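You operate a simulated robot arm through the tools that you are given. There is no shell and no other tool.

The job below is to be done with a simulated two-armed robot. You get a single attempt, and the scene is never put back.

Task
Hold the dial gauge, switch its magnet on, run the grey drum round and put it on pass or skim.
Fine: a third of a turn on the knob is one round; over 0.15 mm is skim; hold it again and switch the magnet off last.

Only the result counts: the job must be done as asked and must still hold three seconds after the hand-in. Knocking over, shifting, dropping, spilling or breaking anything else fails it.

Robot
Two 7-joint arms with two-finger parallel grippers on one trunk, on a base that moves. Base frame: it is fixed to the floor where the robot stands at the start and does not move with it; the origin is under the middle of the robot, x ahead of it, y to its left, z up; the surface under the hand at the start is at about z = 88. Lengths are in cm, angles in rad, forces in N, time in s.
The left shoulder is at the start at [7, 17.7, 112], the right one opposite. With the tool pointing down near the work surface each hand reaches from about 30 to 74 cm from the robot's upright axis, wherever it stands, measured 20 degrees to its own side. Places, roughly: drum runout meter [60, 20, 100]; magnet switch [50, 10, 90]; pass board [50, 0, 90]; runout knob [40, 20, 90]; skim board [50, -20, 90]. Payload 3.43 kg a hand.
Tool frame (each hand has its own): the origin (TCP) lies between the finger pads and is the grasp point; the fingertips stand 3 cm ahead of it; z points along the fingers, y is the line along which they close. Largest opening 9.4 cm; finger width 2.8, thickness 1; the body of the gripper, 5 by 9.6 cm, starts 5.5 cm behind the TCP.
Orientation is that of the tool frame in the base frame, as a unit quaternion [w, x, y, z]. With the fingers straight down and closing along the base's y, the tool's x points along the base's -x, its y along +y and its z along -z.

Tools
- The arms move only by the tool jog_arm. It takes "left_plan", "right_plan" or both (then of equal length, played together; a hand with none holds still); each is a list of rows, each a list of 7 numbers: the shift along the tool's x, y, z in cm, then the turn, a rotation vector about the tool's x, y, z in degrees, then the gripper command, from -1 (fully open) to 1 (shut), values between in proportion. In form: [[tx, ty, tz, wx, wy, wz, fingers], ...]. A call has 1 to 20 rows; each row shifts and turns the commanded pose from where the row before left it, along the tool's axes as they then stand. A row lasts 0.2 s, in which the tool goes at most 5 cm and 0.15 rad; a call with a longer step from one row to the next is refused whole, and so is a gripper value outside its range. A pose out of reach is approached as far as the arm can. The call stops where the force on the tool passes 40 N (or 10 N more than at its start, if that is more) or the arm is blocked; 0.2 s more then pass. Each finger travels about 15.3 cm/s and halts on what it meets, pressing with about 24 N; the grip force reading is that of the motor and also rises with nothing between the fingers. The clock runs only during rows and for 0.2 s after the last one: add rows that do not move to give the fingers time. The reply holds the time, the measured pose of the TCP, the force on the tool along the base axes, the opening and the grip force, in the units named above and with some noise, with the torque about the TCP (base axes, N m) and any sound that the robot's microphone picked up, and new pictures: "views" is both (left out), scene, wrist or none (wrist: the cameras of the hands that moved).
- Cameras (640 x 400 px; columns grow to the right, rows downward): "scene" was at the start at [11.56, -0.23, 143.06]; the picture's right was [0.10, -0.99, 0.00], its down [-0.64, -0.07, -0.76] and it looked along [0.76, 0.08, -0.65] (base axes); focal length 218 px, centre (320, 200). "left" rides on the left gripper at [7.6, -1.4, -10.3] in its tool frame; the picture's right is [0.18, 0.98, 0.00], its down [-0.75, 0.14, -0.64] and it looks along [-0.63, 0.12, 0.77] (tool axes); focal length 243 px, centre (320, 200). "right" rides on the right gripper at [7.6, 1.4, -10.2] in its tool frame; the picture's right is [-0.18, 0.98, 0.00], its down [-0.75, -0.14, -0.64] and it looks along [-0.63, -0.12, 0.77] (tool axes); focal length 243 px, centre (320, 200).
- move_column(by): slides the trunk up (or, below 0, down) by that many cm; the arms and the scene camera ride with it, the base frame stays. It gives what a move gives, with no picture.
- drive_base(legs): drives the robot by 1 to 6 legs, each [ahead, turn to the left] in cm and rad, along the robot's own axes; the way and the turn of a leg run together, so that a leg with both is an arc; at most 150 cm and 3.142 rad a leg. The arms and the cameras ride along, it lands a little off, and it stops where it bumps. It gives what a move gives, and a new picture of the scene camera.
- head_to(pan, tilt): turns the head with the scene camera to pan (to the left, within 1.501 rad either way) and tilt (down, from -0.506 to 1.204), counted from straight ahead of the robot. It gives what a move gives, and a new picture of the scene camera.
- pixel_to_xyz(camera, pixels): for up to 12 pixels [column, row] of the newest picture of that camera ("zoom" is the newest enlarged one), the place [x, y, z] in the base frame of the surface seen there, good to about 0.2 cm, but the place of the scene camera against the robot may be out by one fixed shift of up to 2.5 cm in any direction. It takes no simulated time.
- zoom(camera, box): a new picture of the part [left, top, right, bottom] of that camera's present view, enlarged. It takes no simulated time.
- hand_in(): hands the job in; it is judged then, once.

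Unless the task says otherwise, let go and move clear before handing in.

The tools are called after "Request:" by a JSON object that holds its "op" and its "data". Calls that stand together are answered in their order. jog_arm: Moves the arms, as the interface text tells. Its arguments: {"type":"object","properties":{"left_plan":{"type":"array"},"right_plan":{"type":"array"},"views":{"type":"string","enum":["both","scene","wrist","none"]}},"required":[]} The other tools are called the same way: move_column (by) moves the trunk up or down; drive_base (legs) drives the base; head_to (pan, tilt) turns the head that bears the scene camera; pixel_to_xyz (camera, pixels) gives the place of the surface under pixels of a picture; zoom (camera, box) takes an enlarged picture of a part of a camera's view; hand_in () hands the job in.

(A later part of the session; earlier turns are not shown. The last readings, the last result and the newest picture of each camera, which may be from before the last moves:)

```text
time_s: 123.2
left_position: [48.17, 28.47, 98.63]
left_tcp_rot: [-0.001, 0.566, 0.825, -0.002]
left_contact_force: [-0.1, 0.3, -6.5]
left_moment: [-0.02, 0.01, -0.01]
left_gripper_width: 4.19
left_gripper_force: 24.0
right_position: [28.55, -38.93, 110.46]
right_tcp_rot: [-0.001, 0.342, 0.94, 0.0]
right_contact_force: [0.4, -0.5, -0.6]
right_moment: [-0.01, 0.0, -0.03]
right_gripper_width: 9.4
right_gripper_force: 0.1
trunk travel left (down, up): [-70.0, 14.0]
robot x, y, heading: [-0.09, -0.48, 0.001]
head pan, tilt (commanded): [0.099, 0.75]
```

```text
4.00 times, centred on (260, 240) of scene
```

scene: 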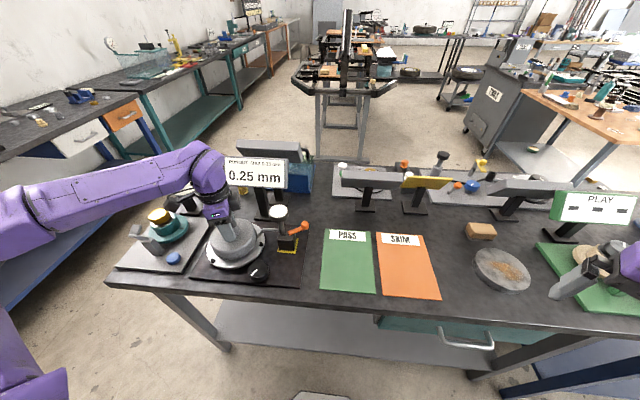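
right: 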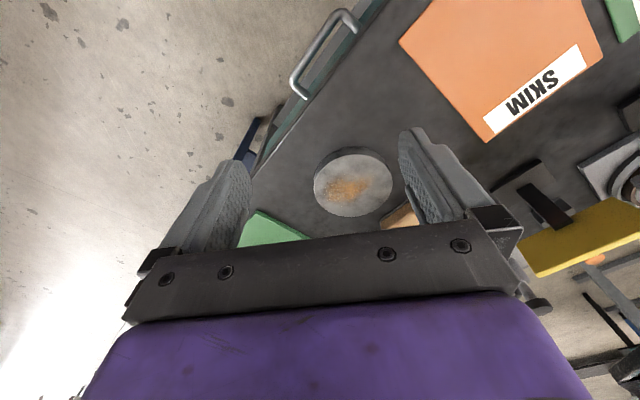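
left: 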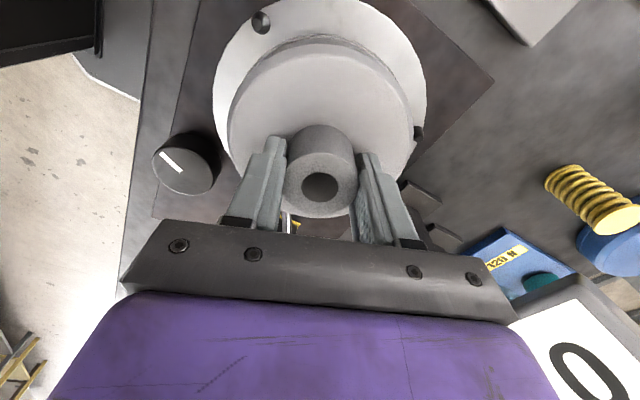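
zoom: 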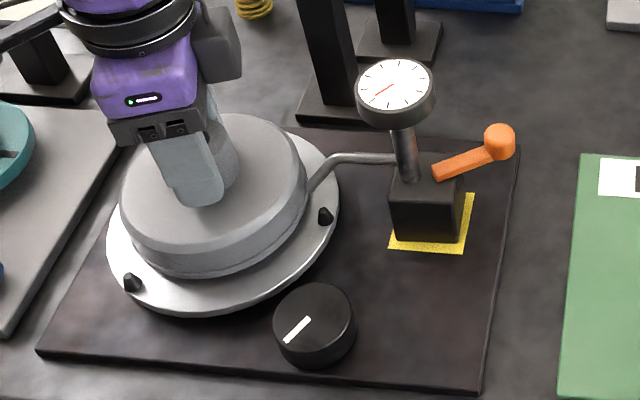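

The drum lifts free (about 6.5 N) while the faceplate stays put and the gauge is still. I continue straight up a further 2 cm and check again.

Request:
{"op": "jog_arm", "data": {"left_plan": [[0, 0, -0.3, 0, 0, 0, 1], [0, 0, -0.3, 0, 0, 0, 1], [0, 0, -0.3, 0, 0, 0, 1], [0, 0, -0.4, 0, 0, 0, 1], [0, 0, -0.5, 0, 0, 0, 1], [0, 0, -0.6, 0, 0, 0, 1]], "views": "both"}}

Request:
{"op": "zoom", "data": {"camera": "scene", "box": [200, 190, 320, 290]}}

```text
time_s: 124.6
left_position: [48.15, 28.59, 101.08]
left_tcp_rot: [0.0, 0.566, 0.825, -0.002]
left_contact_force: [0.0, -0.1, -6.1]
left_moment: [-0.01, 0.02, 0.0]
left_gripper_width: 4.17
left_gripper_force: 23.8
right_position: [28.62, -38.97, 110.59]
right_tcp_rot: [-0.001, 0.342, 0.94, 0.0]
right_contact_force: [-0.8, 0.6, 0.2]
right_moment: [0.02, 0.04, 0.03]
right_gripper_width: 9.39
right_gripper_force: 0.0
trunk travel left (down, up): [-70.0, 14.0]
robot x, y, heading: [-0.06, 0.08, 0.0]
head pan, tilt (commanded): [0.099, 0.75]
```

scene: 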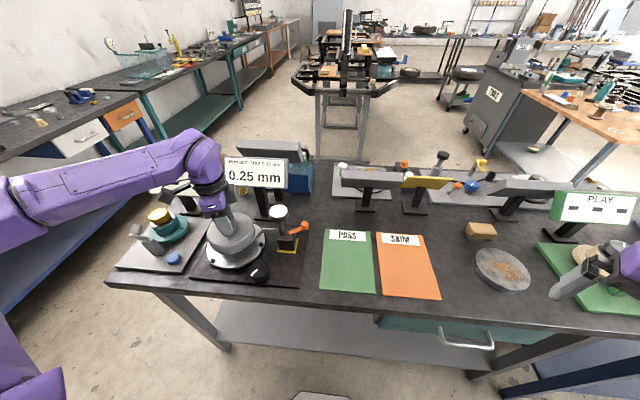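
left: 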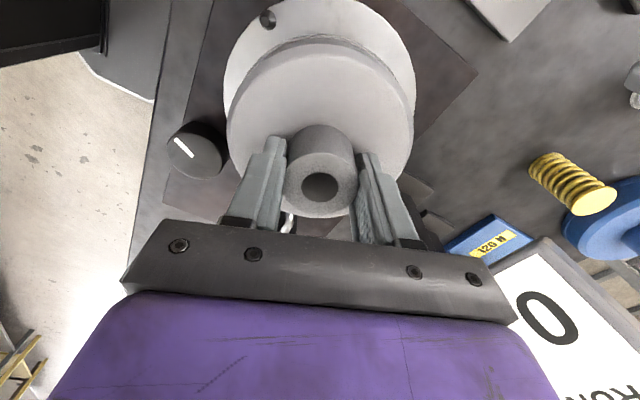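

```text
4.00 times, centred on (260, 240) of scene
```

zoom: 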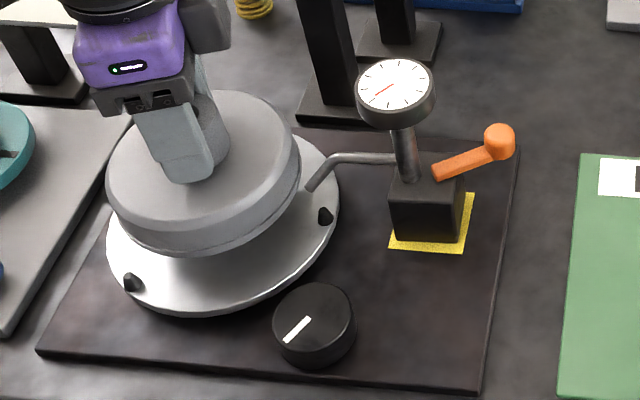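

The drum is clear above the probe, and gauge, lever and knob are unmoved. I raise it to z≈114.5 (drum bottom ~107, above the dial) and carry it toward SKIM, descending only after passing the gauge.

Request:
{"op": "jog_arm", "data": {"left_plan": [[0, 0, -2, 0, 0, 0, 1], [0, 0, -3, 0, 0, 0, 1], [0, 0, -3, 0, 0, 0, 1], [0, 0, -3, 0, 0, 0, 1], [0, 0, -2.4, 0, 0, 0, 1], [0, 0, 0, 0, 0, 0, 1]], "views": "scene"}}

Request:
{"op": "zoom", "data": {"camera": "scene", "box": [160, 100, 340, 290]}}

```text
time_s: 126.0
left_position: [48.13, 28.5, 114.41]
left_tcp_rot: [0.0, 0.566, 0.824, -0.001]
left_contact_force: [-0.1, 0.2, -5.5]
left_moment: [0.04, -0.01, 0.03]
left_gripper_width: 4.17
left_gripper_force: 23.4
right_position: [28.57, -38.76, 110.48]
right_tcp_rot: [-0.001, 0.342, 0.94, 0.0]
right_contact_force: [0.4, -1.2, -0.6]
right_moment: [0.01, 0.0, 0.01]
right_gripper_width: 9.39
right_gripper_force: 0.0
trunk travel left (down, up): [-70.0, 14.0]
robot x, y, heading: [0.08, -0.14, 0.002]
head pan, tilt (commanded): [0.099, 0.75]
```

scene: 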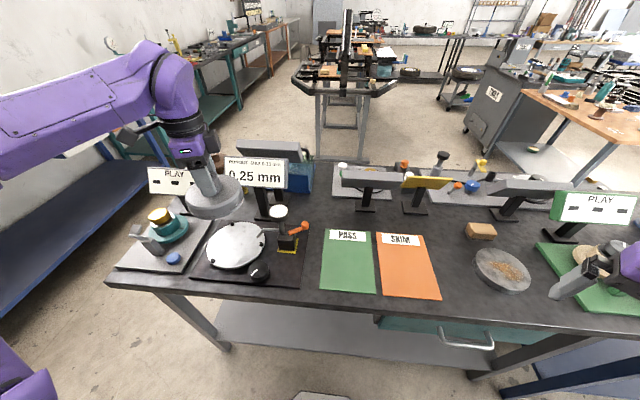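

```text
2.11 times, centred on (250, 195) of scene
```

zoom: 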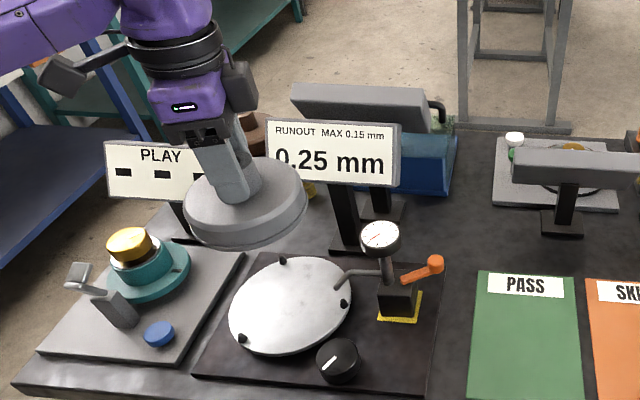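

The drum hangs safely and the station is intact. I carry it in steps of about 3 cm per row toward SKIM, descending in the second half.

Request:
{"op": "jog_arm", "data": {"left_plan": [[-1.5, -0.66, 0, 0, 0, 0, 1], [-2.8, -1.23, 0, 0, 0, 0, 1], [-2.8, -1.23, 0, 0, 0, 0, 1], [-2.8, -1.23, 0, 0, 0, 0, 1], [-2.8, -1.23, 0, 0, 0, 0, 1], [-2.8, -1.23, 0, 0, 0, 0, 1], [-2.8, -1.23, 0, 0, 0, 0, 1], [-2.8, -1.23, 0, 0, 0, 0, 1], [-2.8, -1.23, 0, 0, 0, 0, 1], [-2.8, -1.23, 0.5, 0, 0, 0, 1], [-2.8, -1.23, 1.5, 0, 0, 0, 1], [-2.8, -1.23, 1.5, 0, 0, 0, 1], [-2.8, -1.23, 1.5, 0, 0, 0, 1], [-2.8, -1.23, 1.5, 0, 0, 0, 1], [-2.8, -1.23, 1.5, 0, 0, 0, 1], [0, 0, 1.5, 0, 0, 0, 1], [0, 0, 0, 0, 0, 0, 1]], "views": "both"}}

```text
time_s: 129.6
left_position: [46.08, -15.96, 105.16]
left_tcp_rot: [0.0, 0.566, 0.824, -0.002]
left_contact_force: [0.8, -0.2, -5.5]
left_moment: [-0.03, -0.02, -0.02]
left_gripper_width: 4.2
left_gripper_force: 24.2
right_position: [28.51, -38.89, 110.54]
right_tcp_rot: [0.0, 0.342, 0.94, 0.002]
right_contact_force: [-0.4, 0.0, -0.9]
right_moment: [0.02, -0.01, 0.01]
right_gripper_width: 9.43
right_gripper_force: 0.1
trunk travel left (down, up): [-70.0, 14.0]
robot x, y, heading: [-0.22, 0.4, 0.001]
head pan, tilt (commanded): [0.099, 0.75]
```

scene: 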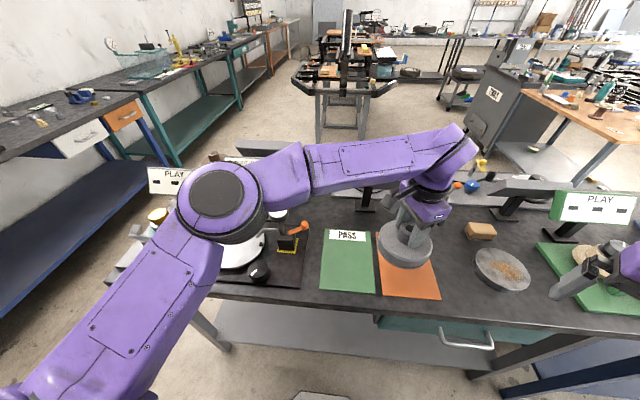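
left: 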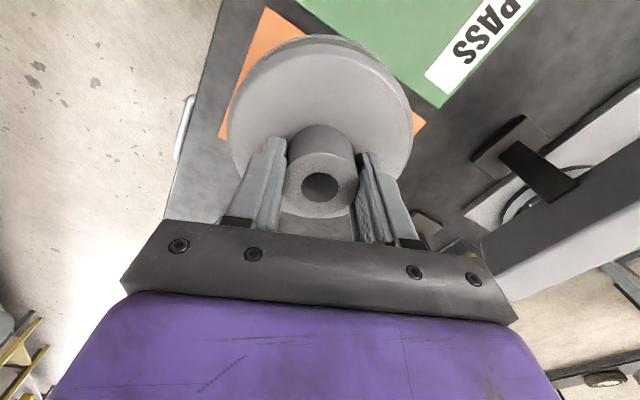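

The drum is over the near side of SKIM at (46.1, -16.0). I shift to y≈-19.3 and lower to just above the board.

Request:
{"op": "jog_arm", "data": {"left_plan": [[-1.56, -0.6, 1, 0, 0, 0, 1], [-1.57, -0.61, 1.5, 0, 0, 0, 1], [0, 0, 2, 0, 0, 0, 1], [0, 0, 2, 0, 0, 0, 1], [0, 0, 2, 0, 0, 0, 1], [0, 0, 0, 0, 0, 0, 1]], "views": "both"}}

Request:
{"op": "zoom", "data": {"camera": "scene", "box": [310, 200, 470, 310]}}

```text
time_s: 131.0
left_position: [46.15, -19.32, 96.61]
left_tcp_rot: [0.0, 0.565, 0.825, -0.001]
left_contact_force: [0.1, 0.5, -6.6]
left_moment: [0.02, 0.03, 0.01]
left_gripper_width: 4.17
left_gripper_force: 23.8
right_position: [28.51, -38.92, 110.55]
right_tcp_rot: [-0.001, 0.342, 0.94, 0.001]
right_contact_force: [-0.1, 0.6, 0.1]
right_moment: [-0.02, 0.01, -0.01]
right_gripper_width: 9.41
right_gripper_force: 0.0
trunk travel left (down, up): [-70.0, 14.0]
robot x, y, heading: [-0.07, -0.05, -0.003]
head pan, tilt (commanded): [0.099, 0.75]
```

scene: 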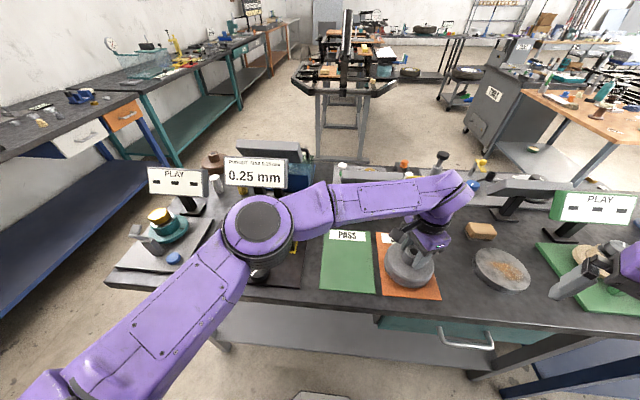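
left: 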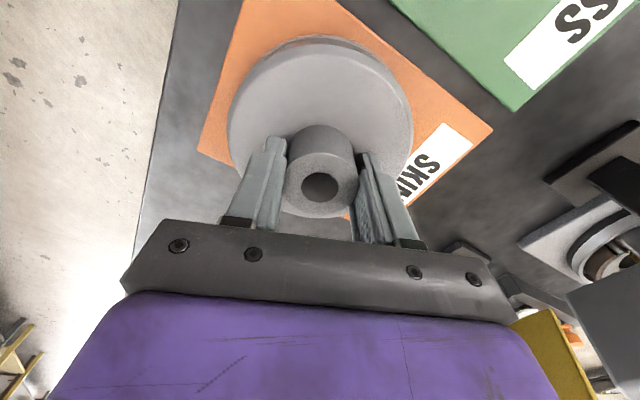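

```text
3.64 times, centred on (390, 255) of scene
```

zoom: 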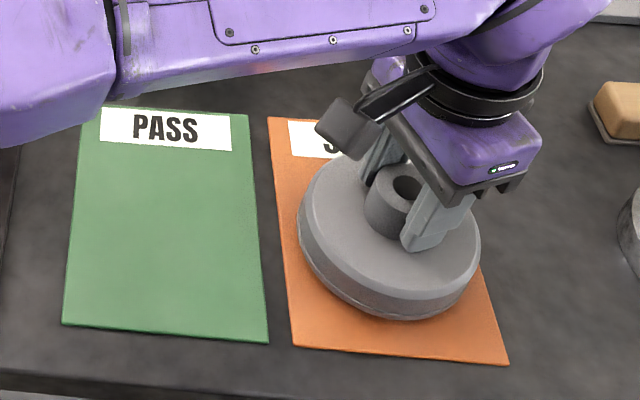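

The drum is centred over the SKIM board with about 1.1 cm left to go. I lower gently until the weight comes off the hand.

Request:
{"op": "jog_arm", "data": {"left_plan": [[0, 0, 0.4, 0, 0, 0, 1], [0, 0, 0.4, 0, 0, 0, 1], [0, 0, 0.15, 0, 0, 0, 1], [0, 0, 0, 0, 0, 0, 1]], "views": "none"}}

Request:
{"op": "jog_arm", "data": {"left_plan": [[0, 0, 0.08, 0, 0, 0, 1], [0, 0, 0, 0, 0, 0, 1]], "views": "none"}}

Request:
{"op": "jog_arm", "data": {"left_plan": [[0, 0, 0.07, 0, 0, 0, 1], [0, 0, 0, 0, 0, 0, 1]], "views": "none"}}

```text
time_s: 132.0
left_position: [46.09, -19.43, 95.7]
left_tcp_rot: [0.001, 0.566, 0.825, -0.001]
left_contact_force: [-0.4, -0.6, -5.8]
left_moment: [-0.02, -0.02, 0.0]
left_gripper_width: 4.14
left_gripper_force: 24.6
right_position: [28.71, -38.95, 110.51]
right_tcp_rot: [-0.001, 0.342, 0.94, 0.0]
right_contact_force: [0.1, 0.5, -0.2]
right_moment: [-0.04, 0.02, 0.0]
right_gripper_width: 9.38
right_gripper_force: 0.1
trunk travel left (down, up): [-70.0, 14.0]
robot x, y, heading: [0.01, 0.07, -0.002]
head pan, tilt (commanded): [0.099, 0.75]
```

```text
time_s: 132.6
left_position: [46.19, -19.42, 95.51]
left_tcp_rot: [0.0, 0.566, 0.825, -0.001]
left_contact_force: [-1.3, 0.6, -4.5]
left_moment: [0.0, -0.02, -0.02]
left_gripper_width: 4.17
left_gripper_force: 23.6
right_position: [28.73, -39.0, 110.6]
right_tcp_rot: [-0.001, 0.341, 0.94, 0.001]
right_contact_force: [0.2, 0.0, -0.1]
right_moment: [0.0, 0.03, 0.04]
right_gripper_width: 9.38
right_gripper_force: 0.0
trunk travel left (down, up): [-70.0, 14.0]
robot x, y, heading: [0.33, -0.05, -0.002]
head pan, tilt (commanded): [0.099, 0.75]
```

```text
time_s: 133.2
left_position: [46.11, -19.43, 95.47]
left_tcp_rot: [0.001, 0.566, 0.825, -0.001]
left_contact_force: [-0.9, -0.4, -5.5]
left_moment: [-0.01, 0.04, 0.0]
left_gripper_width: 4.17
left_gripper_force: 24.0
right_position: [28.63, -38.87, 110.51]
right_tcp_rot: [-0.001, 0.342, 0.94, 0.0]
right_contact_force: [-0.6, 0.0, 0.3]
right_moment: [-0.01, 0.02, 0.03]
right_gripper_width: 9.36
right_gripper_force: 0.0
trunk travel left (down, up): [-70.0, 14.0]
robot x, y, heading: [0.3, -0.05, 0.002]
head pan, tilt (commanded): [0.099, 0.75]
```

The weight is still on the hand (about -5.5 N), so it has not touched yet. I keep lowering in 0.08 cm steps.

Request:
{"op": "jog_arm", "data": {"left_plan": [[0, 0, 0.08, 0, 0, 0, 1], [0, 0, 0, 0, 0, 0, 1]], "views": "none"}}

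Request:
{"op": "jog_arm", "data": {"left_plan": [[0, 0, 0.08, 0, 0, 0, 1], [0, 0, 0, 0, 0, 0, 1]], "views": "none"}}

Request:
{"op": "jog_arm", "data": {"left_plan": [[0, 0, 0.08, 0, 0, 0, 1], [0, 0, 0, 0, 0, 0, 1]], "views": "none"}}

```text
time_s: 133.8
left_position: [46.1, -19.37, 95.56]
left_tcp_rot: [0.0, 0.566, 0.824, -0.001]
left_contact_force: [2.5, -0.5, -2.0]
left_moment: [-0.07, -0.23, 0.01]
left_gripper_width: 4.17
left_gripper_force: 24.1
right_position: [28.72, -38.88, 110.52]
right_tcp_rot: [-0.001, 0.342, 0.94, 0.001]
right_contact_force: [1.0, 0.3, 0.1]
right_moment: [0.0, 0.0, 0.0]
right_gripper_width: 9.41
right_gripper_force: 0.1
trunk travel left (down, up): [-70.0, 14.0]
robot x, y, heading: [-0.16, 0.17, -0.002]
head pan, tilt (commanded): [0.099, 0.75]
```

```text
time_s: 134.4
left_position: [46.06, -19.31, 95.49]
left_tcp_rot: [0.001, 0.565, 0.825, -0.002]
left_contact_force: [3.2, -0.6, 5.9]
left_moment: [0.31, 0.01, -0.11]
left_gripper_width: 4.16
left_gripper_force: 24.1
right_position: [28.62, -38.87, 110.57]
right_tcp_rot: [0.0, 0.343, 0.939, 0.001]
right_contact_force: [0.8, -0.1, 0.0]
right_moment: [0.03, 0.06, -0.01]
right_gripper_width: 9.42
right_gripper_force: 0.0
trunk travel left (down, up): [-70.0, 14.0]
robot x, y, heading: [0.06, 0.09, -0.005]
head pan, tilt (commanded): [0.099, 0.75]
```

```text
time_s: 135.0
left_position: [45.99, -19.23, 95.42]
left_tcp_rot: [0.002, 0.566, 0.825, -0.002]
left_contact_force: [7.6, -3.3, 19.0]
left_moment: [0.21, 0.09, 0.09]
left_gripper_width: 4.14
left_gripper_force: 23.6
right_position: [28.6, -38.97, 110.66]
right_tcp_rot: [0.0, 0.342, 0.94, 0.001]
right_contact_force: [1.0, -0.8, 0.1]
right_moment: [0.01, 0.0, 0.0]
right_gripper_width: 9.39
right_gripper_force: 0.1
trunk travel left (down, up): [-70.0, 14.0]
robot x, y, heading: [-0.31, 0.1, -0.001]
head pan, tilt (commanded): [0.099, 0.75]
```

The drum is down on the board (the last step pressed to 19 N). I ease up 0.13 cm, open the fingers slowly, and lift straight off.

Request:
{"op": "jog_arm", "data": {"left_plan": [[0, 0, -0.13, 0, 0, 0, 1], [0, 0, 0, 0, 0, 0, 0.2], [0, 0, 0, 0, 0, 0, 0.05], [0, 0, 0, 0, 0, 0, -0.1], [0, 0, 0, 0, 0, 0, -0.3], [0, 0, 0, 0, 0, 0, -0.5], [0, 0, -0.5, 0, 0, 0, -0.5], [0, 0, -1.5, 0, 0, 0, -0.5], [0, 0, -2.5, 0, 0, 0, -0.5], [0, 0, -3, 0, 0, 0, -0.5], [0, 0, 0, 0, 0, 0, -0.5]], "views": "both"}}

Request:
{"op": "zoom", "data": {"camera": "scene", "box": [310, 200, 470, 310]}}

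```text
time_s: 137.4
left_position: [46.03, -19.4, 102.87]
left_tcp_rot: [0.0, 0.565, 0.825, -0.001]
left_contact_force: [0.0, 0.3, 0.1]
left_moment: [0.01, 0.0, -0.02]
left_gripper_width: 7.03
left_gripper_force: 0.0
right_position: [28.63, -38.9, 110.62]
right_tcp_rot: [-0.001, 0.342, 0.94, 0.0]
right_contact_force: [0.0, -0.7, 0.3]
right_moment: [0.01, 0.0, -0.02]
right_gripper_width: 9.38
right_gripper_force: 0.1
trunk travel left (down, up): [-70.0, 14.0]
robot x, y, heading: [0.11, 0.41, -0.002]
head pan, tilt (commanded): [0.099, 0.75]
```

scene: 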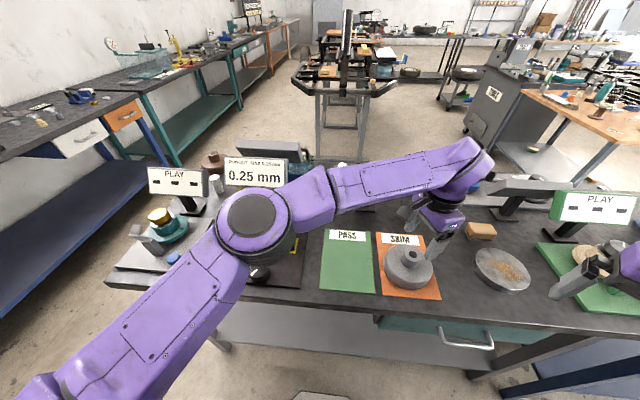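
left: 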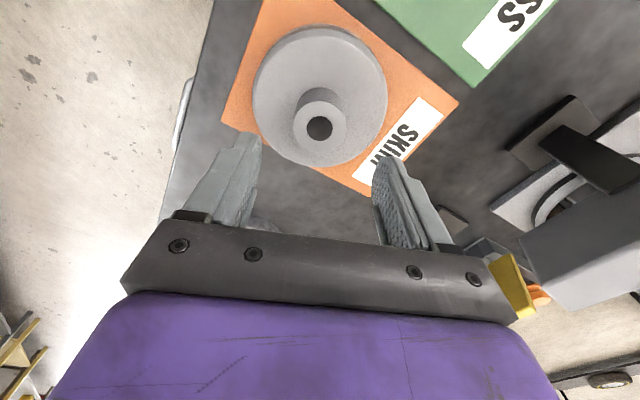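

```text
3.64 times, centred on (390, 255) of scene
```

zoom: 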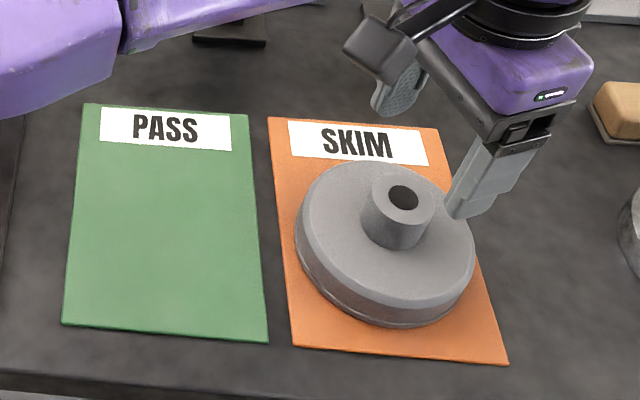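

The drum rests on the SKIM board. I verify its footprint lies within the board by measuring the hub, rim and board edges.

Request:
{"op": "pixel_to_xyz", "data": {"camera": "left", "pixels": [[318, 127], [300, 115], [338, 125], [256, 100], [385, 95], [320, 32], [270, 10], [230, 115], [368, 190], [455, 108], [320, 165], [400, 135]]}}

```text
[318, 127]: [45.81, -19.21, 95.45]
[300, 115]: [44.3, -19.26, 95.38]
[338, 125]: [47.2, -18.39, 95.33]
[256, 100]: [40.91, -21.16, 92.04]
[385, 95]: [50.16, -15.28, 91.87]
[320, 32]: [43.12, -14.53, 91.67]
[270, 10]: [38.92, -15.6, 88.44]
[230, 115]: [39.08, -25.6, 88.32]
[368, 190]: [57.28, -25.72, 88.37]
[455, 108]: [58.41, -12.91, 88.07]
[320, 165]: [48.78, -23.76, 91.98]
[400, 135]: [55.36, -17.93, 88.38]
```

The hub is at (45.8, -19.2) and the drum's footprint (y -13.6 to -24.8) lies inside the board. Now for the last step: I bring the left hand back above the gauge, turning it to close along x.

Request:
{"op": "jog_arm", "data": {"left_plan": [[0, 0, -2, 0, 0, 0, -1], [3.42, 1.81, -1.5, 0, 0, 0, -1], [3.42, 1.81, -1.5, 0, 0, 0, -1], [3.42, 1.81, -1.5, 0, 0, 0, -1], [3.42, 1.81, -1, 0, 0, 0, -1], [3.42, 1.81, 0, 0, 0, 0, -1], [3.42, 1.81, 0, 0, 0, 0, -1], [3.42, 1.81, 0, 0, 0, 0, -1], [3.42, 1.81, 0, 0, 0, 0, -1], [3.42, 1.81, 0, 0, 0, 0, -1], [0, 0, 0, 0, 0, 7, -1], [0, 0, 0, 0, 0, 7, -1], [0, 0, 0, 0, 0, 7, -1], [0, 0, 0, 0, 0, 0, -1]], "views": "both"}}

Request:
{"op": "zoom", "data": {"camera": "left", "box": [230, 30, 410, 180]}}

Request:
{"op": "pixel_to_xyz", "data": {"camera": "left", "pixels": [[320, 130], [295, 132], [352, 132], [322, 105], [322, 158], [304, 82], [343, 87], [301, 66], [344, 73]]}}

```text
time_s: 140.4
left_position: [50.23, 15.27, 110.34]
left_tcp_rot: [0.001, 0.707, 0.707, -0.001]
left_contact_force: [-0.4, -0.4, 0.1]
left_moment: [-0.03, 0.0, -0.02]
left_gripper_width: 9.4
left_gripper_force: 0.1
right_position: [28.48, -38.89, 110.6]
right_tcp_rot: [-0.001, 0.342, 0.94, 0.001]
right_contact_force: [0.6, 0.3, 0.6]
right_moment: [-0.02, 0.0, 0.02]
right_gripper_width: 9.39
right_gripper_force: 0.0
trunk travel left (down, up): [-70.0, 14.0]
robot x, y, heading: [0.04, 0.0, 0.002]
head pan, tilt (commanded): [0.099, 0.75]
```

scene: 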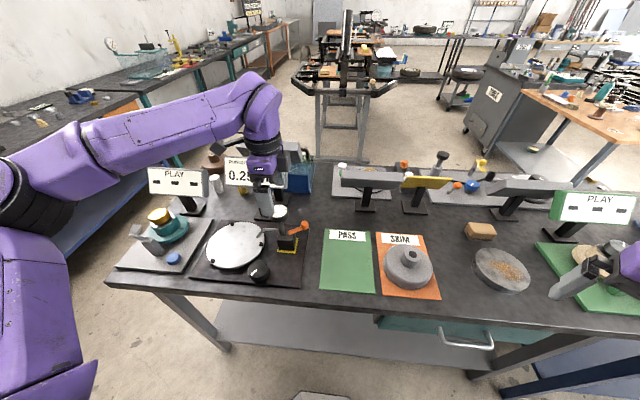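
left: 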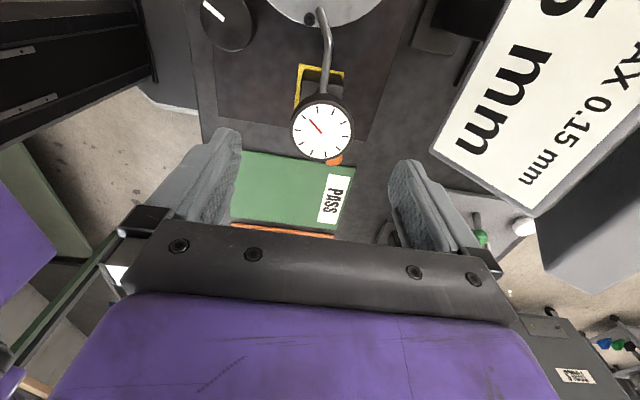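

```text
2.67 times, centred on (320, 105) of left
```

zoom: 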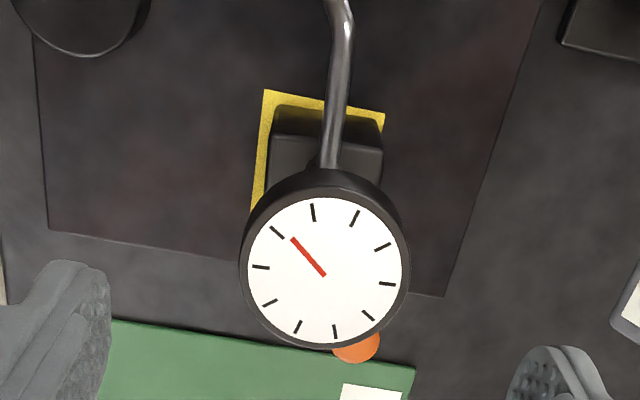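

```text
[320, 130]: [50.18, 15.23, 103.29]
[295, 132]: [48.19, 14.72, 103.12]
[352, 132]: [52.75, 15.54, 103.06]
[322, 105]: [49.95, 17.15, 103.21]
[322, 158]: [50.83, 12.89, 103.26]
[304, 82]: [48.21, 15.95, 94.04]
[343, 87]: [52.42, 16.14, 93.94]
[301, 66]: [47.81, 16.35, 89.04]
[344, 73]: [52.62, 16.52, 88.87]
```

The gauge and lever are as I left them. I lower the left hand over the dial, pre-close to check centring, then grip it.

Request:
{"op": "jog_arm", "data": {"left_plan": [[0, 0, 2.5, 0, 0, 0, -1], [0, 0, 2.5, 0, 0, 0, -1], [0, 0, 2, 0, 0, 0, -1], [0, 0, 0.9, 0, 0, 0, -1], [0, 0, 0, 0, 0, 0, -0.5], [0, 0, 0, 0, 0, 0, -0.2], [0, 0, 0, 0, 0, 0, -0.2]], "views": "wrist"}}

Request:
{"op": "zoom", "data": {"camera": "left", "box": [200, 80, 440, 260]}}

```text
time_s: 142.0
left_position: [50.2, 15.27, 102.35]
left_tcp_rot: [0.0, 0.707, 0.708, 0.0]
left_contact_force: [0.4, -0.1, 0.2]
left_moment: [0.02, -0.01, 0.03]
left_gripper_width: 5.64
left_gripper_force: 0.1
right_position: [28.59, -38.98, 110.62]
right_tcp_rot: [-0.001, 0.342, 0.94, 0.0]
right_contact_force: [0.3, 0.7, 0.2]
right_moment: [0.0, 0.01, 0.01]
right_gripper_width: 9.42
right_gripper_force: 0.0
trunk travel left (down, up): [-70.0, 14.0]
robot x, y, heading: [0.14, -0.4, -0.0]
head pan, tilt (commanded): [0.099, 0.75]
```

left: 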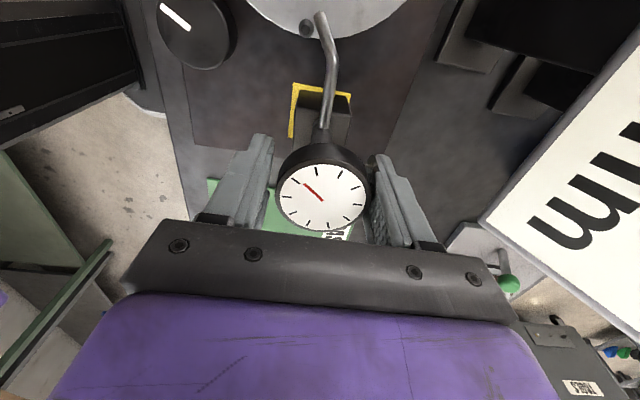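

```text
2.22 times, centred on (320, 170) of left
```

zoom: 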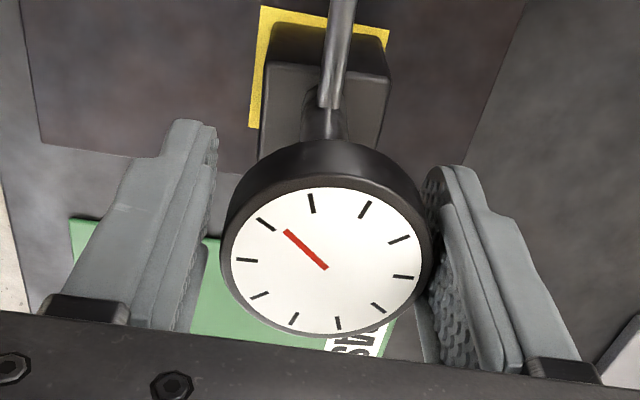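

The dial is about 0.15 cm toward the right finger. I shift by that and close the grip.

Request:
{"op": "jog_arm", "data": {"left_plan": [[0, 0.15, 0, 0, 0, 0, -0.2], [0, 0, 0, 0, 0, 0, -0.1], [0, 0, 0, 0, 0, 0, -0.05], [0, 0, 0, 0, 0, 0, 0.0], [0, 0, 0, 0, 0, 0, 0.2], [0, 0, 0, 0, 0, 0, 1.0], [0, 0, 0, 0, 0, 0, 1.0]], "right_plan": [[0, 3, 0, 0, 0, -8, -1], [0, 3, 0, 0, 0, -8, -1], [0, 3, 0, 0, 0, -8, -1], [0, 3, 0, 0, 0, -8, 0], [0, 3, 0, 0, 0, -8, 1], [0, 0, 0, 0, 0, 0, 1], [0, 0, 0, 0, 0, 0, 1]], "views": "both"}}

Request:
{"op": "zoom", "data": {"camera": "scene", "box": [230, 180, 340, 280]}}

```text
time_s: 143.6
left_position: [50.17, 15.18, 102.36]
left_tcp_rot: [0.0, 0.706, 0.708, -0.001]
left_contact_force: [-1.9, -0.8, -0.6]
left_moment: [0.06, 0.03, -0.02]
left_gripper_width: 5.05
left_gripper_force: 24.0
right_position: [34.14, -25.17, 109.8]
right_tcp_rot: [0.001, 0.0, 1.0, 0.0]
right_contact_force: [0.0, 0.7, 0.1]
right_moment: [0.01, 0.01, 0.01]
right_gripper_width: 0.01
right_gripper_force: 24.3
right hand out of reach, approached as far as the arm can: row 2
trunk travel left (down, up): [-70.0, 14.0]
robot x, y, heading: [0.23, 0.13, 0.002]
head pan, tilt (commanded): [0.099, 0.75]
```

scene: 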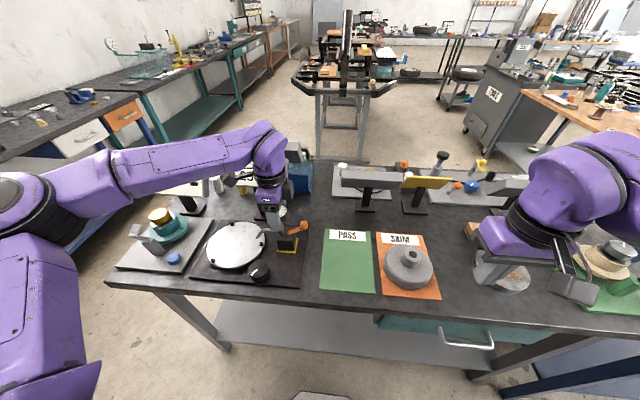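
right: 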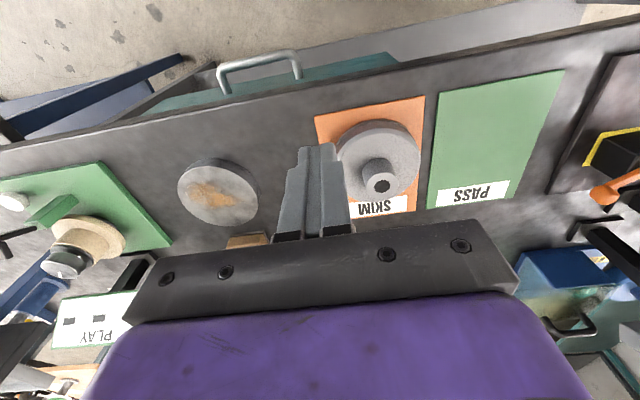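
left: 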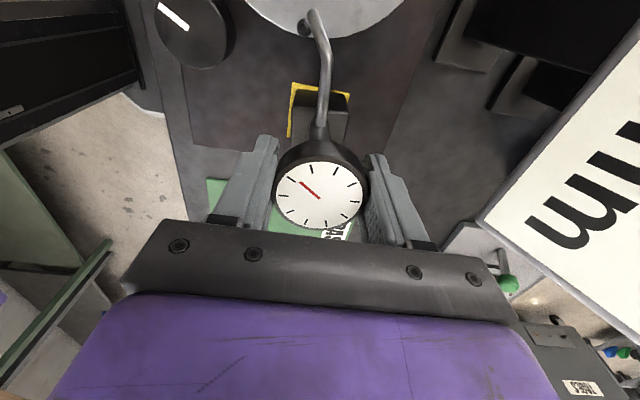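

```text
4.00 times, centred on (285, 230) of scene
```

zoom: 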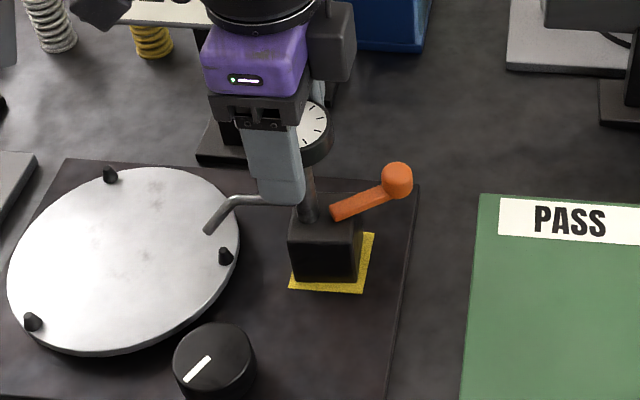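

The left hand holds the dial (width 5.05) with little load. I bring the right hand in to (49, -1, 108) and tilt it 45° as before.

Request:
{"op": "jog_arm", "data": {"right_plan": [[-2.14, 3.43, 0.2, 0, 0, 0, 1], [-2.14, 3.43, 0.2, 0, 0, 0, 1], [-2.14, 3.43, 0.2, 0, 0, 0, 1], [-2.14, 3.43, 0.2, 0, 0, 0, 1], [-2.14, 3.43, 0.2, 0, 0, 0, 1], [-2.14, 3.43, 0.2, 0, 0, 0, 1], [-2.14, 3.43, 0.2, 0, 0, 0, 1], [0, 0, 0, -7.5, 0, 0, 1], [0, 0, 0, -7.5, 0, 0, 1], [0, 0, 0, -7.5, 0, 0, 1], [0, 0, 0, -7.5, 0, 0, 1], [0, 0, 0, -7.5, 0, 0, 1], [0, 0, 0, -7.5, 0, 0, 1], [0, 0, 0, 0, 0, 0, 1]], "views": "both"}}

Request:
{"op": "zoom", "data": {"camera": "right", "box": [270, 20, 470, 170]}}

```text
time_s: 146.6
left_position: [50.3, 15.31, 102.41]
left_tcp_rot: [0.001, 0.706, 0.708, -0.001]
left_contact_force: [-1.4, -0.6, -1.4]
left_moment: [-0.17, -0.01, -0.05]
left_gripper_width: 5.01
left_gripper_force: 24.4
right_position: [49.15, -1.16, 108.43]
right_tcp_rot: [0.0, 0.0, 0.923, 0.384]
right_contact_force: [0.0, 0.4, 0.6]
right_moment: [0.02, -0.02, 0.01]
right_gripper_width: 0.0
right_gripper_force: 23.8
trunk travel left (down, up): [-70.0, 14.0]
robot x, y, heading: [0.14, -0.24, -0.008]
head pan, tilt (commanded): [0.099, 0.75]
```

scene: 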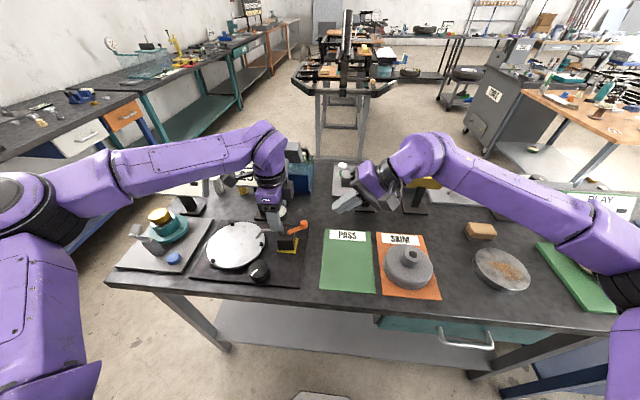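
right: 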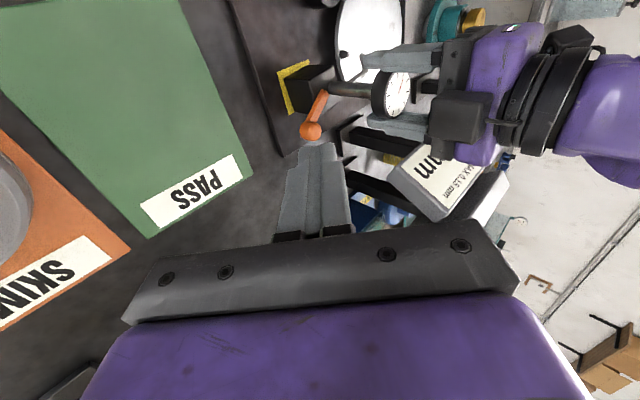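

```text
2.67 times, centred on (370, 95) of right
```

zoom: 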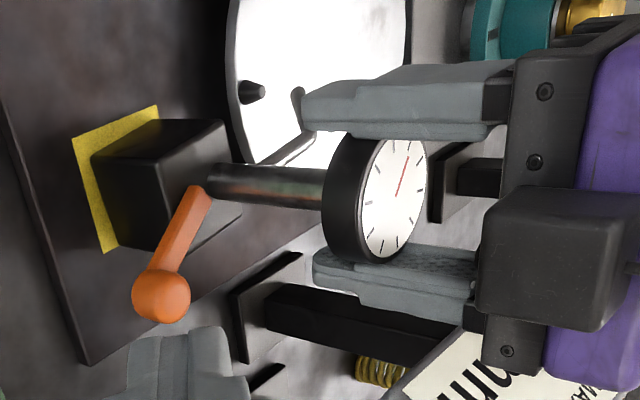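

The lever is still at on, and both hands are clear of each other. I take the right fingertips to the knob's +x side, as in the earlier passes.

Request:
{"op": "jog_arm", "data": {"right_plan": [[-3.4, 0, 0, 0, 0, 0, 1], [-3.4, 0, 0, 0, 0, 0, 1], [0, -0.5, 3.35, 0, 0, 0, 1], [0, -0.5, 3.35, 0, 0, 0, 1], [0, -0.5, 3.35, 0, 0, 0, 1], [0, -0.5, 3.35, 0, 0, 0, 1], [0, 0, 0, 0, 0, 0, 1]], "views": "both"}}

Request:
{"op": "zoom", "data": {"camera": "scene", "box": [250, 170, 370, 270]}}

Request:
{"op": "zoom", "data": {"camera": "right", "box": [240, 0, 440, 150]}}

```text
time_s: 148.2
left_position: [50.29, 15.44, 102.5]
left_tcp_rot: [0.0, 0.707, 0.707, 0.0]
left_contact_force: [-0.8, 0.5, 0.0]
left_moment: [-0.02, -0.06, 0.01]
left_gripper_width: 4.99
left_gripper_force: 24.1
right_position: [55.82, 6.81, 97.38]
right_tcp_rot: [0.0, 0.0, 0.923, 0.384]
right_contact_force: [0.2, -0.1, 0.4]
right_moment: [0.02, -0.01, -0.01]
right_gripper_width: 0.01
right_gripper_force: 24.3
trunk travel left (down, up): [-70.0, 14.0]
robot x, y, heading: [-0.22, -0.01, 0.005]
head pan, tilt (commanded): [0.099, 0.75]
```

scene: 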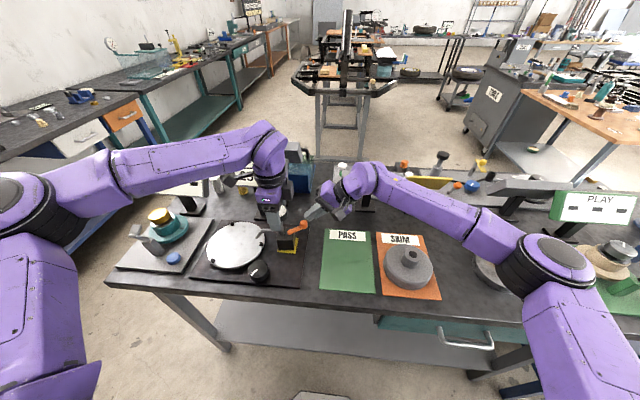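
right: 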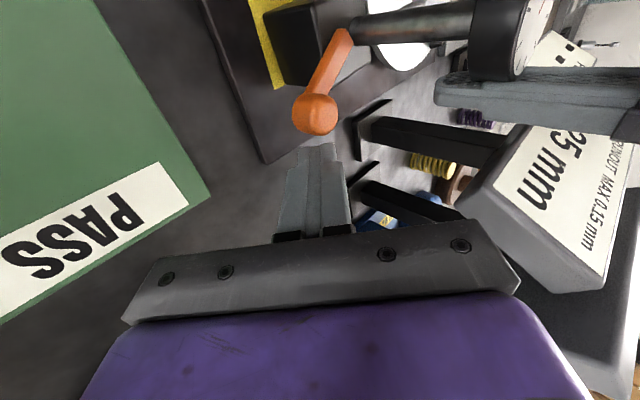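

```text
4.00 times, centred on (310, 220) of scene
```

zoom: 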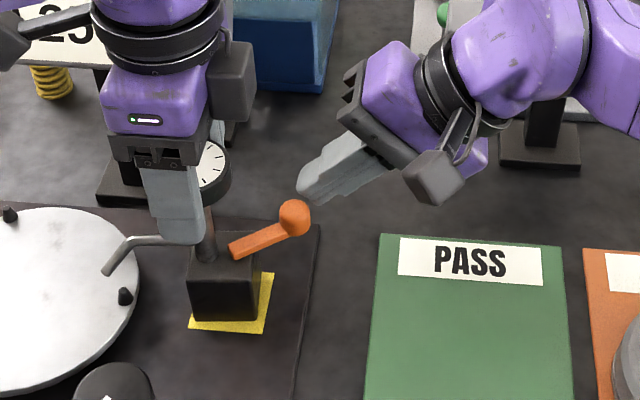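

```text
2.67 times, centred on (340, 75) of right
```

zoom: 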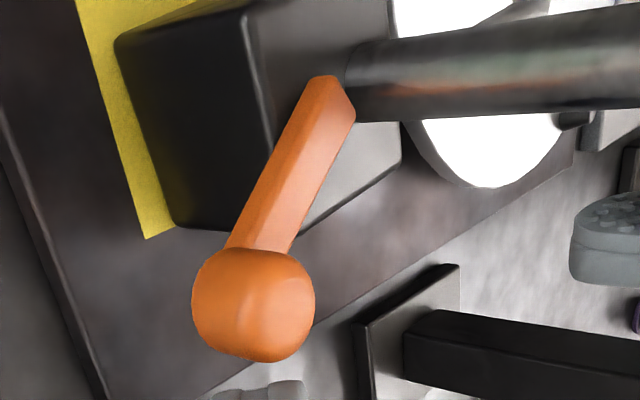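

The finger is on the +x side of the knob and the gauge is held. I push the lever toward -x (off), 4.9 cm, stopping just short of its stop.

Request:
{"op": "jog_arm", "data": {"right_plan": [[0.45, 0, 0, 0, 0, 0, 1], [0.45, 0, 0, 0, 0, 0, 1], [0.45, 0, 0, 0, 0, 0, 1], [0.45, 0, 0, 0, 0, 0, 1], [0.45, 0, 0, 0, 0, 0, 1], [0.45, 0, 0, 0, 0, 0, 1], [0.45, 0, 0, 0, 0, 0, 1], [0.45, 0, 0, 0, 0, 0, 1], [0.45, 0, 0, 0, 0, 0, 1], [0.45, 0, 0, 0, 0, 0, 1], [0.4, 0, 0, 0, 0, 0, 1]], "views": "scene"}}

Request:
{"op": "zoom", "data": {"camera": "scene", "box": [250, 170, 370, 270]}}

```text
time_s: 150.6
left_position: [50.37, 15.31, 102.41]
left_tcp_rot: [0.001, 0.707, 0.708, -0.002]
left_contact_force: [-4.2, -1.2, 0.7]
left_moment: [-0.23, 0.17, -0.25]
left_gripper_width: 4.95
left_gripper_force: 24.0
right_position: [51.05, 6.97, 97.71]
right_tcp_rot: [0.0, 0.0, 0.924, 0.382]
right_contact_force: [4.7, 2.2, -1.0]
right_moment: [0.04, -0.1, -0.1]
right_gripper_width: 0.0
right_gripper_force: 24.3
trunk travel left (down, up): [-70.0, 14.0]
robot x, y, heading: [0.0, -0.09, 0.0]
head pan, tilt (commanded): [0.099, 0.75]
```

scene: 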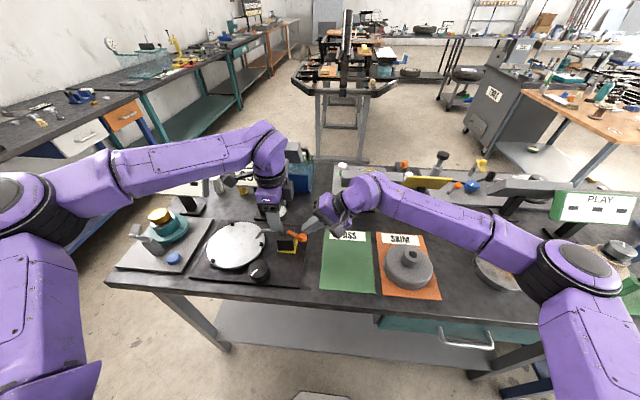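

```text
4.00 times, centred on (310, 220) of scene
```

zoom: 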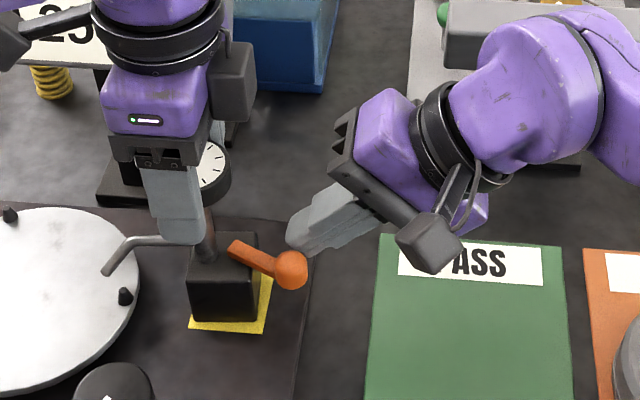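

The push reads 4.7 N, so the lever is near or at its off stop. I creep on in 0.1 cm steps to make sure it is fully over.

Request:
{"op": "jog_arm", "data": {"right_plan": [[0.1, 0, 0, 0, 0, 0, 1], [0, 0, 0, 0, 0, 0, 1]], "views": "none"}}

Request:
{"op": "jog_arm", "data": {"right_plan": [[0.1, 0, 0, 0, 0, 0, 1], [0, 0, 0, 0, 0, 0, 1]], "views": "both"}}

Request:
{"op": "zoom", "data": {"camera": "scene", "box": [270, 205, 330, 260]}}

Request:
{"op": "zoom", "data": {"camera": "right", "box": [260, 40, 420, 160]}}

```text
time_s: 151.2
left_position: [50.4, 15.39, 102.59]
left_tcp_rot: [0.001, 0.706, 0.708, -0.001]
left_contact_force: [-4.8, -2.1, 0.3]
left_moment: [-0.12, 0.18, -0.34]
left_gripper_width: 4.98
left_gripper_force: 24.0
right_position: [50.88, 6.9, 97.57]
right_tcp_rot: [0.001, 0.0, 0.923, 0.384]
right_contact_force: [5.7, 2.1, 0.3]
right_moment: [0.07, -0.13, -0.12]
right_gripper_width: 0.02
right_gripper_force: 23.6
trunk travel left (down, up): [-70.0, 14.0]
robot x, y, heading: [-0.12, -0.53, -0.005]
head pan, tilt (commanded): [0.099, 0.75]
```

```text
time_s: 151.8
left_position: [50.22, 15.36, 102.4]
left_tcp_rot: [0.0, 0.706, 0.708, -0.001]
left_contact_force: [-6.8, -2.5, 1.2]
left_moment: [0.0, 0.11, -0.48]
left_gripper_width: 4.97
left_gripper_force: 24.0
right_position: [50.9, 6.87, 97.61]
right_tcp_rot: [0.0, 0.0, 0.923, 0.384]
right_contact_force: [8.5, 4.2, 2.3]
right_moment: [0.13, -0.18, -0.23]
right_gripper_width: 0.0
right_gripper_force: 24.1
trunk travel left (down, up): [-70.0, 14.0]
robot x, y, heading: [0.42, 0.2, 0.002]
head pan, tilt (commanded): [0.099, 0.75]
```

scene: 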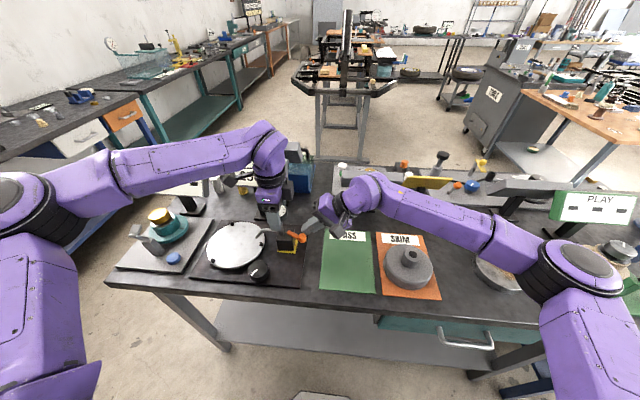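
right: 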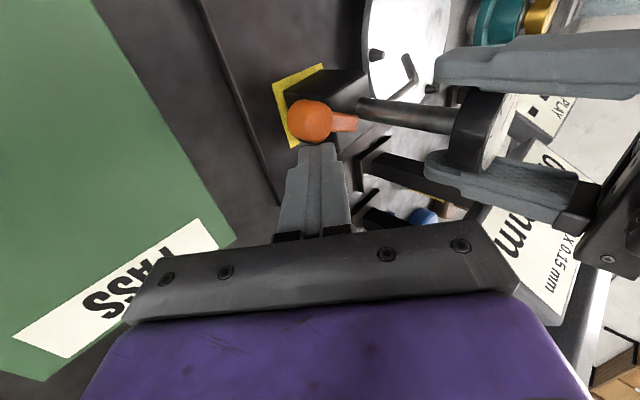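

```text
7.27 times, centred on (300, 232) of scene
```

zoom: 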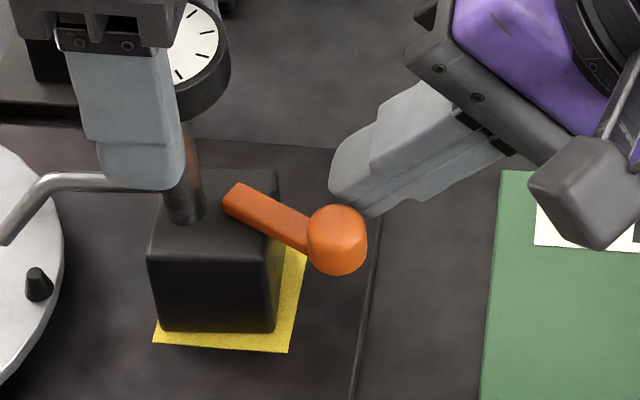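

```text
3.33 times, centred on (340, 100) of right
```

zoom: 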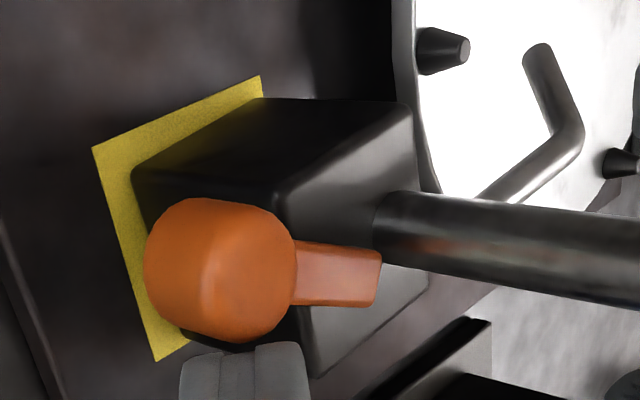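

The lever is fully at its off stop (8.5 N, same look as at the start). I withdraw the right hand and check the gauge's alignment on its pad while still holding it.

Request:
{"op": "jog_arm", "data": {"right_plan": [[-0.4, 0, 0, 0, 0, 0, 1], [-0.6, 0, -1, 0, 0, 0, 1], [0, 0, -3.5, 0, 0, 0, 1], [0, 0, -4, 0, 0, 0, 1], [0, 0, -3, 0, 0, 0, 1], [0, 0, 0, 0, 0, 0, 1]], "views": "both"}}

Request:
{"op": "zoom", "data": {"camera": "scene", "box": [270, 205, 330, 260]}}

Request:
{"op": "zoom", "data": {"camera": "right", "box": [270, 40, 420, 150]}}

```text
time_s: 153.2
left_position: [50.36, 15.29, 102.42]
left_tcp_rot: [0.002, 0.707, 0.707, -0.001]
left_contact_force: [-0.3, -1.2, -0.6]
left_moment: [-0.03, 0.02, -0.04]
left_gripper_width: 4.95
left_gripper_force: 24.1
right_position: [51.94, -1.18, 105.58]
right_tcp_rot: [0.0, 0.0, 0.924, 0.383]
right_contact_force: [0.0, 0.0, 0.8]
right_moment: [0.0, -0.02, -0.02]
right_gripper_width: 0.01
right_gripper_force: 24.0
trunk travel left (down, up): [-70.0, 14.0]
robot x, y, heading: [0.01, 0.14, -0.006]
head pan, tilt (commanded): [0.099, 0.75]
```

scene: 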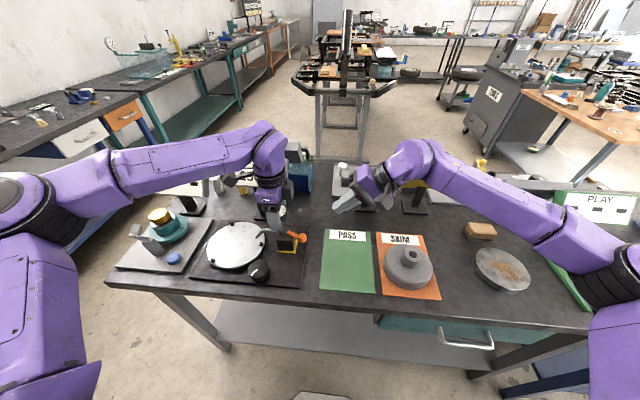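
right: 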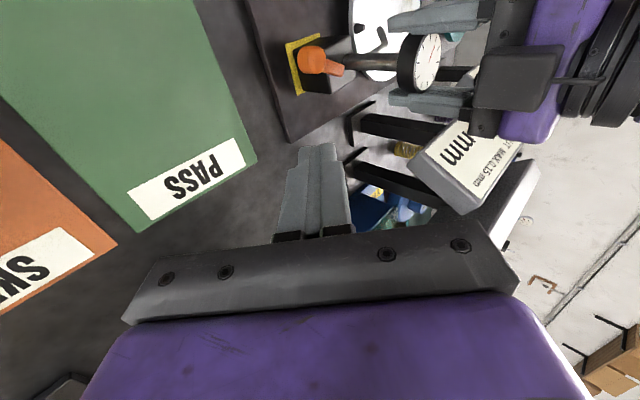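

```text
7.27 times, centred on (300, 232) of scene
```

zoom: 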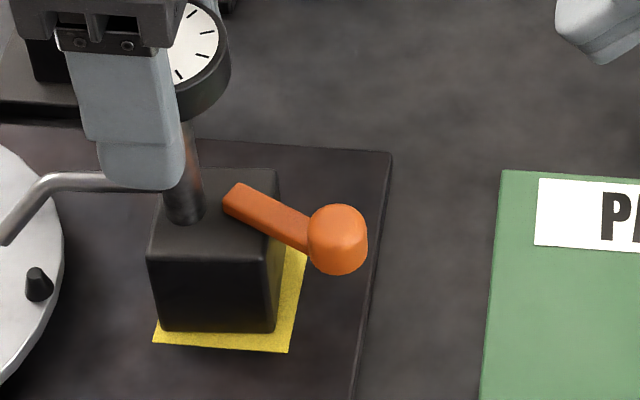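

```text
3.64 times, centred on (345, 95) of right
```

zoom: 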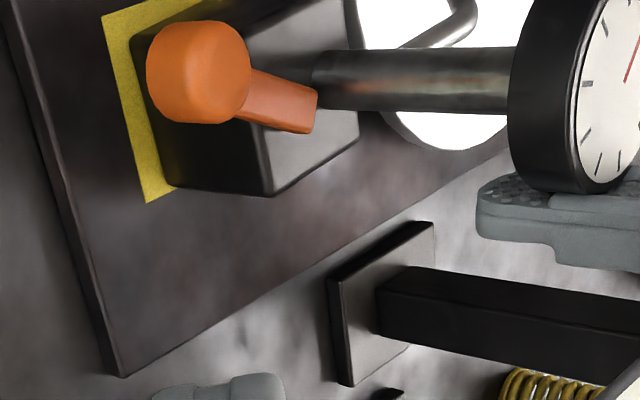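

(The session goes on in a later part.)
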